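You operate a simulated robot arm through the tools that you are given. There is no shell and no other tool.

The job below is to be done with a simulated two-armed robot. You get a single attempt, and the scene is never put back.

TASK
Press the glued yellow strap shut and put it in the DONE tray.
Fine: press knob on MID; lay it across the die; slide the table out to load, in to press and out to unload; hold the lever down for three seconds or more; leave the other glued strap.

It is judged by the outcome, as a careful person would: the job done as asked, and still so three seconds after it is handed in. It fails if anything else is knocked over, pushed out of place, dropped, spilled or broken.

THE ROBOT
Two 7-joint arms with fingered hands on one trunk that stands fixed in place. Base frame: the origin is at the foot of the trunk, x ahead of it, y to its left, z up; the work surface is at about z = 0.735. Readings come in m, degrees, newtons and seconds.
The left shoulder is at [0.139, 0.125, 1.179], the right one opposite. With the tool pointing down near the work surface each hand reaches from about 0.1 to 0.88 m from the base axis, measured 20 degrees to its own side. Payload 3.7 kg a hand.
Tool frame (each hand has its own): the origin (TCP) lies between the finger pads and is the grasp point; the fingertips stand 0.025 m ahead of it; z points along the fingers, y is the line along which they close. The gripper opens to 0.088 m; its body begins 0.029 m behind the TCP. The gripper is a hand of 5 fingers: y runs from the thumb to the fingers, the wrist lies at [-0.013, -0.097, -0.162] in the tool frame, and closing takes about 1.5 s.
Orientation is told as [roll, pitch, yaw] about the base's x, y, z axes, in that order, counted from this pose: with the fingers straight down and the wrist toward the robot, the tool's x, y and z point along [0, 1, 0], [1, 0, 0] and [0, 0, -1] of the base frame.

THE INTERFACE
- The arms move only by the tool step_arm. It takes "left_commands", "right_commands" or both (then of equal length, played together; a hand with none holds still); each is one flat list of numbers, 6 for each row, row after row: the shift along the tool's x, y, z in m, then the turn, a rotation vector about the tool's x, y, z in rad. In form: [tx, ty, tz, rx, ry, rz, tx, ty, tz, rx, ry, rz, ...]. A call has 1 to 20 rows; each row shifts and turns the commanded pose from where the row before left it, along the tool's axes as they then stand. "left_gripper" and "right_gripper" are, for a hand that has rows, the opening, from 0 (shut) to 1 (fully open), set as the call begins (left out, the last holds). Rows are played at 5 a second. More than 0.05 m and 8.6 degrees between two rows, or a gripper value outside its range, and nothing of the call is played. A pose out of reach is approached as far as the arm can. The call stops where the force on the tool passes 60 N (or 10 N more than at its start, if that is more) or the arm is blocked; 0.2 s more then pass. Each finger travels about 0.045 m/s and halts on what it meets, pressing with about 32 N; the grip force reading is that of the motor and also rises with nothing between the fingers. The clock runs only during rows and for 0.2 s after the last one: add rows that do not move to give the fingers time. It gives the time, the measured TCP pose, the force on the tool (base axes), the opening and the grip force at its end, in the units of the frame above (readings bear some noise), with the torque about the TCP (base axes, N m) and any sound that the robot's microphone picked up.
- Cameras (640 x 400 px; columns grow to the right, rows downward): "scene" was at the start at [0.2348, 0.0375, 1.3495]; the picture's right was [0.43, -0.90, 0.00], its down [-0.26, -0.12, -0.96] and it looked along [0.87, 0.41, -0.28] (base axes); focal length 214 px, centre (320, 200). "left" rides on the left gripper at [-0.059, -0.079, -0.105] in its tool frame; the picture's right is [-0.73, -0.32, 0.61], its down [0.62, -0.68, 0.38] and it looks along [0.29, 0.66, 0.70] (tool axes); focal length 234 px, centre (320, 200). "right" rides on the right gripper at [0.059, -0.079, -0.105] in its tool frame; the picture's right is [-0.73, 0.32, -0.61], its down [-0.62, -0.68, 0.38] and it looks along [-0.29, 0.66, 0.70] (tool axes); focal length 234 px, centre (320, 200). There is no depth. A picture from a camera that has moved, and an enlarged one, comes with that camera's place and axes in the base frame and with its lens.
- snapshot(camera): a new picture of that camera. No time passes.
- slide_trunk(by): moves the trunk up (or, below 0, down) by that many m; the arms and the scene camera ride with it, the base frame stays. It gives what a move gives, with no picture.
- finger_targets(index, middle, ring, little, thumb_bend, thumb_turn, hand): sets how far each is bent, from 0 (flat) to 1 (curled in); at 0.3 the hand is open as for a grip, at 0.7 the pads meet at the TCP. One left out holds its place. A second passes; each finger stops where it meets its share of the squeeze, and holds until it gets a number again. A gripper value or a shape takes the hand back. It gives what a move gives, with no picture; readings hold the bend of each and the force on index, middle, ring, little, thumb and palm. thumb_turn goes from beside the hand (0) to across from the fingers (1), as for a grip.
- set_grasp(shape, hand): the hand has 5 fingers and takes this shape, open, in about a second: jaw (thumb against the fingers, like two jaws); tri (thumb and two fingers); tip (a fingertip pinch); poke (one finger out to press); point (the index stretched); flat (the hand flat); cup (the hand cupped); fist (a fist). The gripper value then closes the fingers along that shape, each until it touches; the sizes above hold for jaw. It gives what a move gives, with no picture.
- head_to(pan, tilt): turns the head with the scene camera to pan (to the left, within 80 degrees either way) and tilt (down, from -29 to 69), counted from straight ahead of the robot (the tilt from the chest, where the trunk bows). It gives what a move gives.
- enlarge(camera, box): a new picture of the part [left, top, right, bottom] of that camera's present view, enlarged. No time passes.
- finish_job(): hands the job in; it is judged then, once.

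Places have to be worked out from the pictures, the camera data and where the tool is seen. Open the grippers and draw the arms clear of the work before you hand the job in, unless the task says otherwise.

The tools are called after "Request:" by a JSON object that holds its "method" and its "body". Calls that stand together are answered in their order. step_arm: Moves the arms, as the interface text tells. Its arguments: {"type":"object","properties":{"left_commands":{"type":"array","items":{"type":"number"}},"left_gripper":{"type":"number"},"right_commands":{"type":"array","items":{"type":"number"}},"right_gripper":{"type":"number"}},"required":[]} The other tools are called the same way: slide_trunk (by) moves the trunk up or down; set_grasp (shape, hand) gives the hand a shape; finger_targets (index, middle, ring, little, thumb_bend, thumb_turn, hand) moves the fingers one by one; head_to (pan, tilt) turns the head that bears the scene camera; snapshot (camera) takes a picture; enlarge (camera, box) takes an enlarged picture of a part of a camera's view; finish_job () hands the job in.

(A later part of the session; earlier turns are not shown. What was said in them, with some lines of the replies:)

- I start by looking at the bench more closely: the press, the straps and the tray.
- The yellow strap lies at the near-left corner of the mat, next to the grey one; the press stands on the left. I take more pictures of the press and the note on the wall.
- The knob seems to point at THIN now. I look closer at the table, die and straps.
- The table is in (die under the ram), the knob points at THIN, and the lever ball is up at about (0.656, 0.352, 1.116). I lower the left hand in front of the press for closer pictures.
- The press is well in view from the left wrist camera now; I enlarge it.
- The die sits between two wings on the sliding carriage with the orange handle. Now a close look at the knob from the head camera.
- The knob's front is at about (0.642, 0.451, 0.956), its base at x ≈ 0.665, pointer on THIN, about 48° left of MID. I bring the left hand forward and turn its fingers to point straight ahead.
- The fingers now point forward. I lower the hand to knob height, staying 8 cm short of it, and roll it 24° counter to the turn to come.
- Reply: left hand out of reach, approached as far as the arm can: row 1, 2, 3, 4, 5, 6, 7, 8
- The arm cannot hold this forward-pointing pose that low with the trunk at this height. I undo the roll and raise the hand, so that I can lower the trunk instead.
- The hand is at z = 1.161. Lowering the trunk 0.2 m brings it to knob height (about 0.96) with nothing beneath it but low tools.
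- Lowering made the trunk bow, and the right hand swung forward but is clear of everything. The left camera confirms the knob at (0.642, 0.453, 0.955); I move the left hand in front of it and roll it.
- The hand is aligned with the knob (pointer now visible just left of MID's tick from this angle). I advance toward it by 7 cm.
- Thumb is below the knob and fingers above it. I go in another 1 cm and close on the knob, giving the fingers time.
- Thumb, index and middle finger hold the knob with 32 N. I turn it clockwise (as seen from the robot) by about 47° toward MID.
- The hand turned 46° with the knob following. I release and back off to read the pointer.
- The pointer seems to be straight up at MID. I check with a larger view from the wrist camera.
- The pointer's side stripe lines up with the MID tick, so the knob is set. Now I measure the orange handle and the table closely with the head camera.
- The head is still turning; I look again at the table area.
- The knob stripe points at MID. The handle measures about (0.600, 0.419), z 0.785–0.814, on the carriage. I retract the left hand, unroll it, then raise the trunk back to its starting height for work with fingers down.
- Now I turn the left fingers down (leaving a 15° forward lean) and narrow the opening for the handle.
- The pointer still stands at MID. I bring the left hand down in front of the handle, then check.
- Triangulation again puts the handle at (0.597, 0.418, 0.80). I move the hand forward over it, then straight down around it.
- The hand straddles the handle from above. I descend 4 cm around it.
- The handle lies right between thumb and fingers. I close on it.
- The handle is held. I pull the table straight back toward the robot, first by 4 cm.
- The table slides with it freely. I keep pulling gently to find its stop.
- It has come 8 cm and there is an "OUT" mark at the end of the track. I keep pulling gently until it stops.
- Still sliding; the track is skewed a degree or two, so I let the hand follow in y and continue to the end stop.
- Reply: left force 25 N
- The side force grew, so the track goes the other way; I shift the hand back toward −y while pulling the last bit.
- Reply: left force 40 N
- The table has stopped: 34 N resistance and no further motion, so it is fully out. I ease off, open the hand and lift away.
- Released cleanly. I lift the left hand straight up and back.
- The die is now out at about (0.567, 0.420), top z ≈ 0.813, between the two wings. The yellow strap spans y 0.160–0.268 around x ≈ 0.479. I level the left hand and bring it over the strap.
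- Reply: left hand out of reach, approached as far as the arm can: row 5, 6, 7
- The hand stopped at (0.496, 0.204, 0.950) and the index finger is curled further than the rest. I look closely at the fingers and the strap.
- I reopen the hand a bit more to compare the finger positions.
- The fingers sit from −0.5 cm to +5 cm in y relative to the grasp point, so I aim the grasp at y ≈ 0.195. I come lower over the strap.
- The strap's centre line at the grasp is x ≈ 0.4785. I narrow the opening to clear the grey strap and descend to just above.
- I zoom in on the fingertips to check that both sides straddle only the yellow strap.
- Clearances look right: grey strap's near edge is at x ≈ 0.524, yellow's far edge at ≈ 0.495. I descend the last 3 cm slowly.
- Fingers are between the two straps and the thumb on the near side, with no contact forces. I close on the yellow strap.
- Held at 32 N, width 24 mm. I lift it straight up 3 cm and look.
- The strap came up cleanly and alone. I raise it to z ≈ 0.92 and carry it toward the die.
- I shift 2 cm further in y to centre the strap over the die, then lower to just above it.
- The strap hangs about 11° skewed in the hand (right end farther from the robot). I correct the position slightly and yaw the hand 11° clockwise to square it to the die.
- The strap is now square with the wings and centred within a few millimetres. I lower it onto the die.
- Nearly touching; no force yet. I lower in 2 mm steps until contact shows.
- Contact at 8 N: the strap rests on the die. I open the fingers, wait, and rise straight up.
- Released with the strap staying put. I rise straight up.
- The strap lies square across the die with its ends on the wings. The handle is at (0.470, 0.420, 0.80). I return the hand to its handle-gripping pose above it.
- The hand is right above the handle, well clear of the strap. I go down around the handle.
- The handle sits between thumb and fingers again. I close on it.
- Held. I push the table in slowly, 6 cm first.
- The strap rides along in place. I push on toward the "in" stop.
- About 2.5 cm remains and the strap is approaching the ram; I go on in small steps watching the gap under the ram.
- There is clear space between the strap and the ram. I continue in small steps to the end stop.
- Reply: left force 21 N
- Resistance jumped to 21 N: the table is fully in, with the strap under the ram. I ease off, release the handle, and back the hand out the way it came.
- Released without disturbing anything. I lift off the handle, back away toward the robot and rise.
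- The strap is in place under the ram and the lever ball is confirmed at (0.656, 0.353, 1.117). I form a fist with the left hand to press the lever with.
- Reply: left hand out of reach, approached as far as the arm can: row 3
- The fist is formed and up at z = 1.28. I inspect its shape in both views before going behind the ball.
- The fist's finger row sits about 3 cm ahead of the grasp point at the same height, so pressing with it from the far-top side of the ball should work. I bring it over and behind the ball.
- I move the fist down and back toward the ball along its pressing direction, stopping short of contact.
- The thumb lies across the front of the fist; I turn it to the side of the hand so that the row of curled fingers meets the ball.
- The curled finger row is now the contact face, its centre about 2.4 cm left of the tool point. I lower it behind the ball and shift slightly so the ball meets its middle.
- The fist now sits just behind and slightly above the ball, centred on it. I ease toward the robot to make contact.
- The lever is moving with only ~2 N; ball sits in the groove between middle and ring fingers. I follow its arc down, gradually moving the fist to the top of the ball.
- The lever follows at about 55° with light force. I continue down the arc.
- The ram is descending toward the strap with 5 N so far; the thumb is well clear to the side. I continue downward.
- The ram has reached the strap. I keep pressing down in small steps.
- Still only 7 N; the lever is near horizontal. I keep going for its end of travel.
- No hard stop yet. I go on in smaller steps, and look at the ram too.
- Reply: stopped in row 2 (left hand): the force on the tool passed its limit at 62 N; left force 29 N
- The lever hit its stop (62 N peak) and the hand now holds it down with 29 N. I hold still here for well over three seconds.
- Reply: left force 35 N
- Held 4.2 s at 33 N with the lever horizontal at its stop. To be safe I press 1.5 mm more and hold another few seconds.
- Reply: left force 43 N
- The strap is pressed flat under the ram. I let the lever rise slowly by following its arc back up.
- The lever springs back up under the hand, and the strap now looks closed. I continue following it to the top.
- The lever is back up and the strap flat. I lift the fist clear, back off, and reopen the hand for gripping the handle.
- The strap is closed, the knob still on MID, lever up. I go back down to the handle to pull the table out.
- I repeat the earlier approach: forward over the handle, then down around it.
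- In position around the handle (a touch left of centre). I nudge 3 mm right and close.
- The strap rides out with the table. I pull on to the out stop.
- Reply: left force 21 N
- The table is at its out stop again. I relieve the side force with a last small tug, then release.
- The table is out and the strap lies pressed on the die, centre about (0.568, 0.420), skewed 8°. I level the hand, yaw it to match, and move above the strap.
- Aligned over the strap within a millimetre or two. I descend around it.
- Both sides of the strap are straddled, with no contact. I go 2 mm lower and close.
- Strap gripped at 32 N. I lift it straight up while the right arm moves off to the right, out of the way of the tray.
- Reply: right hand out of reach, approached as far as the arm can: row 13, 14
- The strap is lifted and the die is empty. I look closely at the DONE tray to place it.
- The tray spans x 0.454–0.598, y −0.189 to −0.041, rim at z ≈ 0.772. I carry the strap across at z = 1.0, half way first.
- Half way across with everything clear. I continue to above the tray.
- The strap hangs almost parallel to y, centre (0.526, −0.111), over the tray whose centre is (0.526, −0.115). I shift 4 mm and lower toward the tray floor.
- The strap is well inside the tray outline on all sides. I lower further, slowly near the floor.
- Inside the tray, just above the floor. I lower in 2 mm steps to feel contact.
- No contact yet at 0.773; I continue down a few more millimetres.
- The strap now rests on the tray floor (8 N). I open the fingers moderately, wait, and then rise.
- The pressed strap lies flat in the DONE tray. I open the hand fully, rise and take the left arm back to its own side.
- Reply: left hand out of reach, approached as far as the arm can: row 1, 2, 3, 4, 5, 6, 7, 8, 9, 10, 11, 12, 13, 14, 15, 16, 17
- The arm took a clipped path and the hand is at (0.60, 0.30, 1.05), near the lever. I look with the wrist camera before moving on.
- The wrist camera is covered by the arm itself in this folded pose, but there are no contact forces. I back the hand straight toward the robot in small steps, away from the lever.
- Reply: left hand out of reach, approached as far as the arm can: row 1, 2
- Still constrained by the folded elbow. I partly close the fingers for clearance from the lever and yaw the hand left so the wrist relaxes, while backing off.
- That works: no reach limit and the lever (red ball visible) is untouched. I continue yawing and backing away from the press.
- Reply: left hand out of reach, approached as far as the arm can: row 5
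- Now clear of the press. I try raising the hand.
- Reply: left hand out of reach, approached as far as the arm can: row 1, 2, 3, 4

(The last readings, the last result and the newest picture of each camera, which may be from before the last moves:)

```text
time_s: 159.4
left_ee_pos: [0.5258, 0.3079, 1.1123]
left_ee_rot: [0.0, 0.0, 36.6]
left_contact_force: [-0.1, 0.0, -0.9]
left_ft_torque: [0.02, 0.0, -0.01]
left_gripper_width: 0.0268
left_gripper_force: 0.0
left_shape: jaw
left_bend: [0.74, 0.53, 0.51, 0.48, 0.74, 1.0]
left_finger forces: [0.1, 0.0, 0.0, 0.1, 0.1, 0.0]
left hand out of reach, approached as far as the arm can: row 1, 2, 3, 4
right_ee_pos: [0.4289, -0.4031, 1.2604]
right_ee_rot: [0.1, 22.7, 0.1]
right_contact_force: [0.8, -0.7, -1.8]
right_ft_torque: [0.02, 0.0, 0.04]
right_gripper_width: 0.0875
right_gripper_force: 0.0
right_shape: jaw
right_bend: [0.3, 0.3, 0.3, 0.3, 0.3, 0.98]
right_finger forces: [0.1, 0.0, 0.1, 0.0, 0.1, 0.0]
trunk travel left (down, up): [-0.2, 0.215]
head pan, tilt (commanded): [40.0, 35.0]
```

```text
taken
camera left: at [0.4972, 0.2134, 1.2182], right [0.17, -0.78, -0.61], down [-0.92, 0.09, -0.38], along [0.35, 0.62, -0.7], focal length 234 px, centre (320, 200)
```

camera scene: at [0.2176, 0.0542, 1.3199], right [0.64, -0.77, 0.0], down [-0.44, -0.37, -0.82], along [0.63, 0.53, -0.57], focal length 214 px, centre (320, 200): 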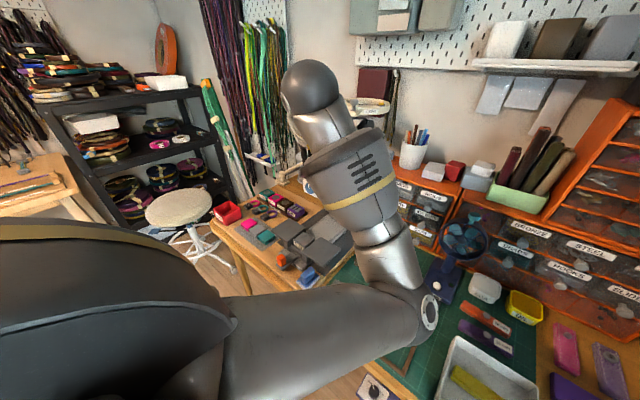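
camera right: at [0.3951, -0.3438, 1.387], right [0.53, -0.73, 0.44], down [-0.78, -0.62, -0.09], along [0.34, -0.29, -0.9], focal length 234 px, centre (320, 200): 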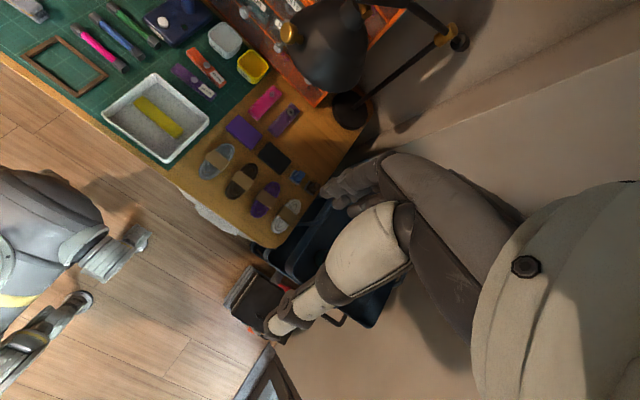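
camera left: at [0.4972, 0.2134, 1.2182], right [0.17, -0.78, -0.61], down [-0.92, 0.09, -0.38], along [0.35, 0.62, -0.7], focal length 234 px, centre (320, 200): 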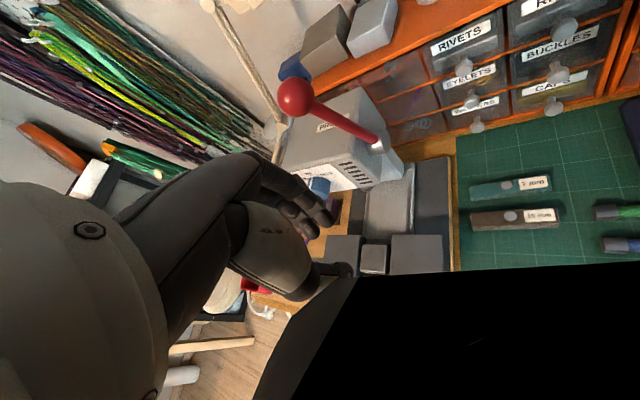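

The lever, press and table are undisturbed. I raise the trunk to lift both arms well clear of the bench.

Request:
{"method": "slide_trunk", "body": {"by": 0.15}}

Request:
{"method": "snapshot", "body": {"camera": "scene"}}

Request:
{"method": "snapshot", "body": {"camera": "left"}}

```text
time_s: 161.2
left_ee_pos: [0.5283, 0.3083, 1.2612]
left_ee_rot: [0.0, 0.1, 36.6]
left_contact_force: [0.3, 0.1, 0.1]
left_ft_torque: [0.01, 0.01, -0.03]
left_gripper_width: 0.0268
left_gripper_force: 0.0
left_shape: jaw
left_bend: [0.74, 0.53, 0.51, 0.48, 0.74, 1.0]
left_finger forces: [0.0, 0.1, 0.0, 0.0, 0.1, 0.0]
right_ee_pos: [0.4283, -0.4038, 1.4104]
right_ee_rot: [0.0, 22.8, 0.1]
right_contact_force: [0.5, 0.0, 0.2]
right_ft_torque: [-0.02, 0.02, 0.01]
right_gripper_width: 0.0875
right_gripper_force: 0.0
right_shape: jaw
right_bend: [0.3, 0.3, 0.3, 0.3, 0.3, 0.98]
right_finger forces: [0.0, 0.0, 0.1, 0.1, 0.0, 0.0]
trunk travel left (down, up): [-0.35, 0.066]
head pan, tilt (commanded): [40.0, 35.0]
```

```text
taken
camera scene: at [0.1099, 0.0543, 1.4752], right [0.64, -0.77, 0.0], down [-0.44, -0.37, -0.82], along [0.63, 0.53, -0.57], focal length 214 px, centre (320, 200)
```

scene: 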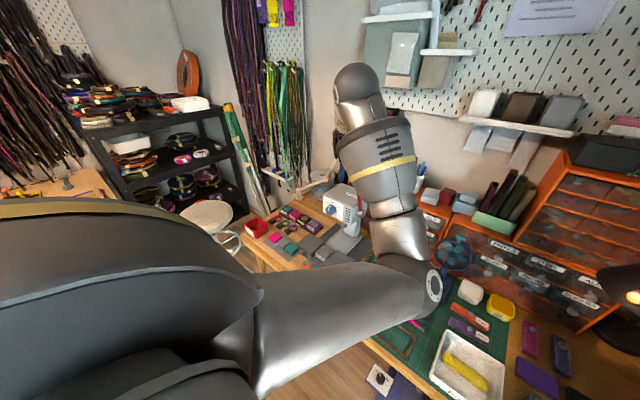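

```text
taken
camera left: at [0.4995, 0.2138, 1.3671], right [0.17, -0.78, -0.61], down [-0.92, 0.09, -0.38], along [0.35, 0.62, -0.7], focal length 234 px, centre (320, 200)
```

left: 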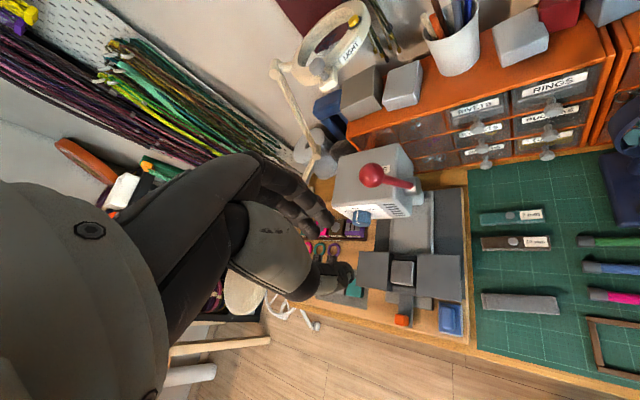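

Everything is clear now. I open the left hand and draw it further back and left, away from the press.

Request:
{"method": "step_arm", "body": {"left_commands": [0.02, -0.012, -0.005, 0, 0, 0, 0.02, -0.012, -0.005, 0, 0, 0, 0.02, -0.012, -0.005, 0, 0, 0, 0.02, -0.012, -0.005, 0, 0, 0, 0.02, -0.012, -0.005, 0, 0, 0], "left_gripper": 1}}

Request:
{"method": "head_to", "body": {"pan": 15, "tilt": 45}}

Request:
{"method": "snapshot", "body": {"camera": "scene"}}

Request:
{"method": "snapshot", "body": {"camera": "left"}}

Request:
{"method": "snapshot", "body": {"camera": "right"}}

```text
time_s: 162.3
left_ee_pos: [0.4178, 0.3545, 1.2861]
left_ee_rot: [0.0, 0.1, 36.6]
left_contact_force: [0.0, 0.2, 0.1]
left_ft_torque: [0.04, 0.01, 0.0]
left_gripper_width: 0.0876
left_gripper_force: 0.0
left_shape: jaw
left_bend: [0.3, 0.3, 0.3, 0.3, 0.3, 0.98]
left_finger forces: [0.1, 0.0, 0.0, 0.1, 0.0, 0.1]
right_ee_pos: [0.4266, -0.4036, 1.4109]
right_ee_rot: [0.0, 22.7, 0.0]
right_contact_force: [0.6, 0.5, -0.2]
right_ft_torque: [-0.01, 0.02, 0.02]
right_gripper_width: 0.0877
right_gripper_force: 0.1
right_shape: jaw
right_bend: [0.3, 0.3, 0.3, 0.3, 0.3, 0.98]
right_finger forces: [0.0, 0.0, 0.0, 0.0, 0.0, 0.1]
trunk travel left (down, up): [-0.35, 0.066]
head pan, tilt (commanded): [40.0, 35.0]
```

```text
time_s: 163.2
left_ee_pos: [0.4206, 0.3561, 1.2874]
left_ee_rot: [0.0, 0.1, 36.6]
left_contact_force: [0.6, 0.3, 0.3]
left_ft_torque: [-0.02, -0.03, 0.0]
left_gripper_width: 0.0875
left_gripper_force: 0.1
left_shape: jaw
left_bend: [0.3, 0.3, 0.3, 0.3, 0.3, 0.98]
left_finger forces: [0.0, 0.0, 0.0, 0.0, 0.1, 0.1]
right_ee_pos: [0.4278, -0.4023, 1.4098]
right_ee_rot: [-0.1, 22.7, 0.0]
right_contact_force: [-0.4, -0.5, -0.5]
right_ft_torque: [0.01, -0.01, 0.01]
right_gripper_width: 0.0877
right_gripper_force: 0.1
right_shape: jaw
right_bend: [0.3, 0.3, 0.3, 0.3, 0.3, 0.98]
right_finger forces: [0.0, 0.1, 0.1, 0.0, 0.0, 0.1]
trunk travel left (down, up): [-0.35, 0.066]
head pan, tilt (commanded): [15.0, 45.0]
```

```text
taken
camera scene: at [0.1205, 0.0189, 1.4606], right [0.26, -0.97, 0.0], down [-0.68, -0.18, -0.71], along [0.68, 0.18, -0.71], focal length 214 px, centre (320, 200)
```

scene: 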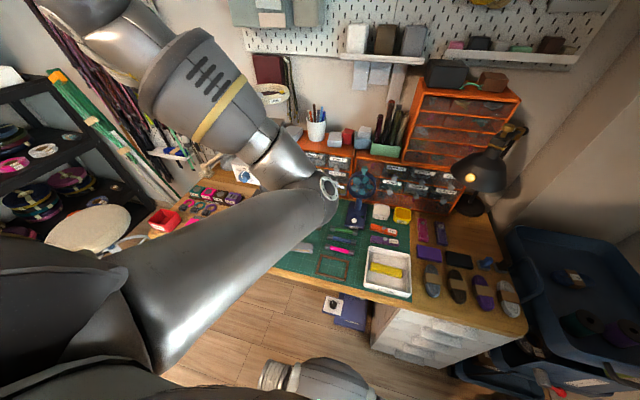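

```text
taken
camera left: at [0.3912, 0.2615, 1.3925], right [0.17, -0.78, -0.61], down [-0.92, 0.09, -0.38], along [0.35, 0.62, -0.7], focal length 234 px, centre (320, 200)
```

left: 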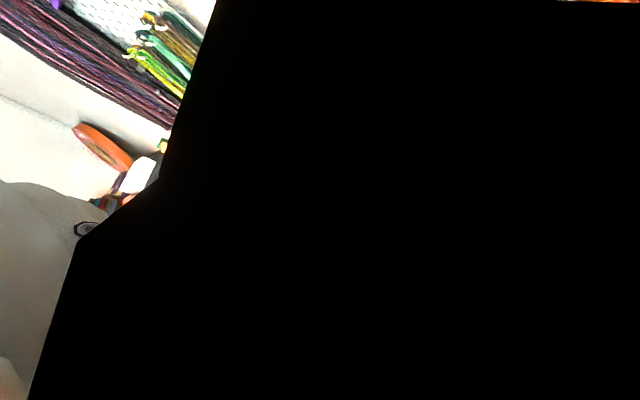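

```text
taken
camera right: at [0.3954, -0.3433, 1.5372], right [0.53, -0.73, 0.44], down [-0.78, -0.62, -0.09], along [0.34, -0.29, -0.9], focal length 234 px, centre (320, 200)
```

right: 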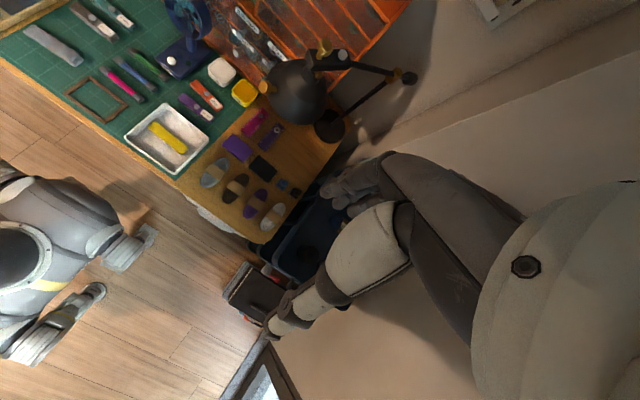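

Both hands are open and high above the bench. A last check of the tray, the strap and the press.

Request:
{"method": "enlarge", "body": {"camera": "scene", "box": [270, 190, 430, 310]}}

Request:
{"method": "enlarge", "body": {"camera": "scene", "box": [350, 240, 430, 300]}}

Request:
{"method": "enlarge", "body": {"camera": "right", "box": [0, 0, 320, 200]}}

```text
3.33 times, centred on (350, 250) of scene
camera zoom: at [0.1205, 0.0189, 1.4606], right [0.26, -0.97, 0.0], down [-0.68, -0.18, -0.71], along [0.68, 0.18, -0.71], focal length 715 px, centre (220, 33)
```

zoom: 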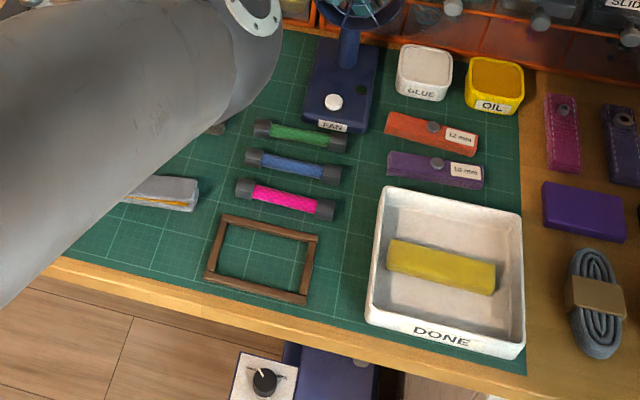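

```text
6.67 times, centred on (390, 270) of scene
camera zoom: at [0.1205, 0.0189, 1.4606], right [0.26, -0.97, 0.0], down [-0.68, -0.18, -0.71], along [0.68, 0.18, -0.71], focal length 1430 px, centre (-147, -267)
```

zoom: 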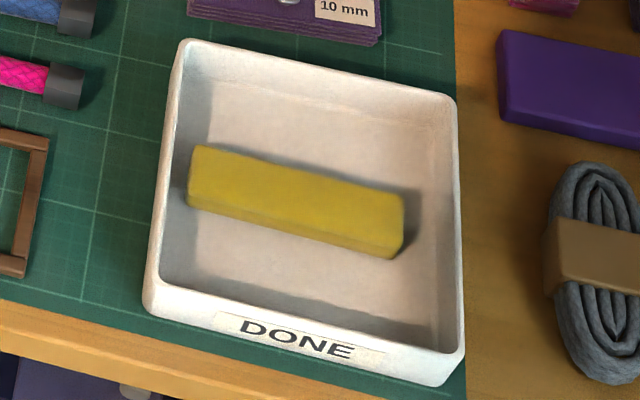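

```text
2.00 times, centred on (160, 100) of right
camera zoom: at [0.3954, -0.3433, 1.5372], right [0.53, -0.73, 0.44], down [-0.78, -0.62, -0.09], along [0.34, -0.29, -0.9], focal length 468 px, centre (640, 400)
```

zoom: 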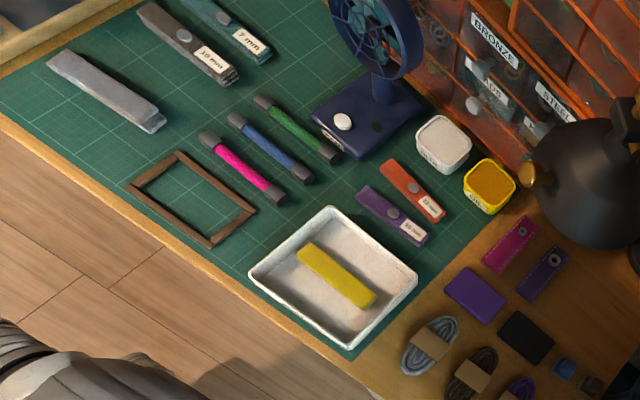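

The strap is shut and lying flat in the DONE tray. The grey glued strap hasn't been touched, the table is out with the die empty, the lever is up and the knob is on MID. Both hands are open and clear of the bench, so I hand the job in.

Request:
{"method": "finish_job", "body": {}}

```text
The job is handed in.
```

The yellow strap is pressed shut and lying flat in the DONE tray, and the job is handed in.

- **Knob:** I turned it from THIN to MID, and it still read MID when I last saw it.
- **Pressing:** The strap was laid square across the die and slid in under the ram. I held the lever against its stop for about 8 seconds. It then sprang back up and I slid the table out again.
- **Other glued strap:** The grey strap is still in place and was never touched.
- **As left:** The table is out with the die empty, the lever is up, and both hands are open and well above the bench.

On the way back from the tray the left arm folded awkwardly and came close to the lever. It read no contact force, and later pictures showed the lever, press and table where they should be. I saw nothing else on the bench moved or knocked over.
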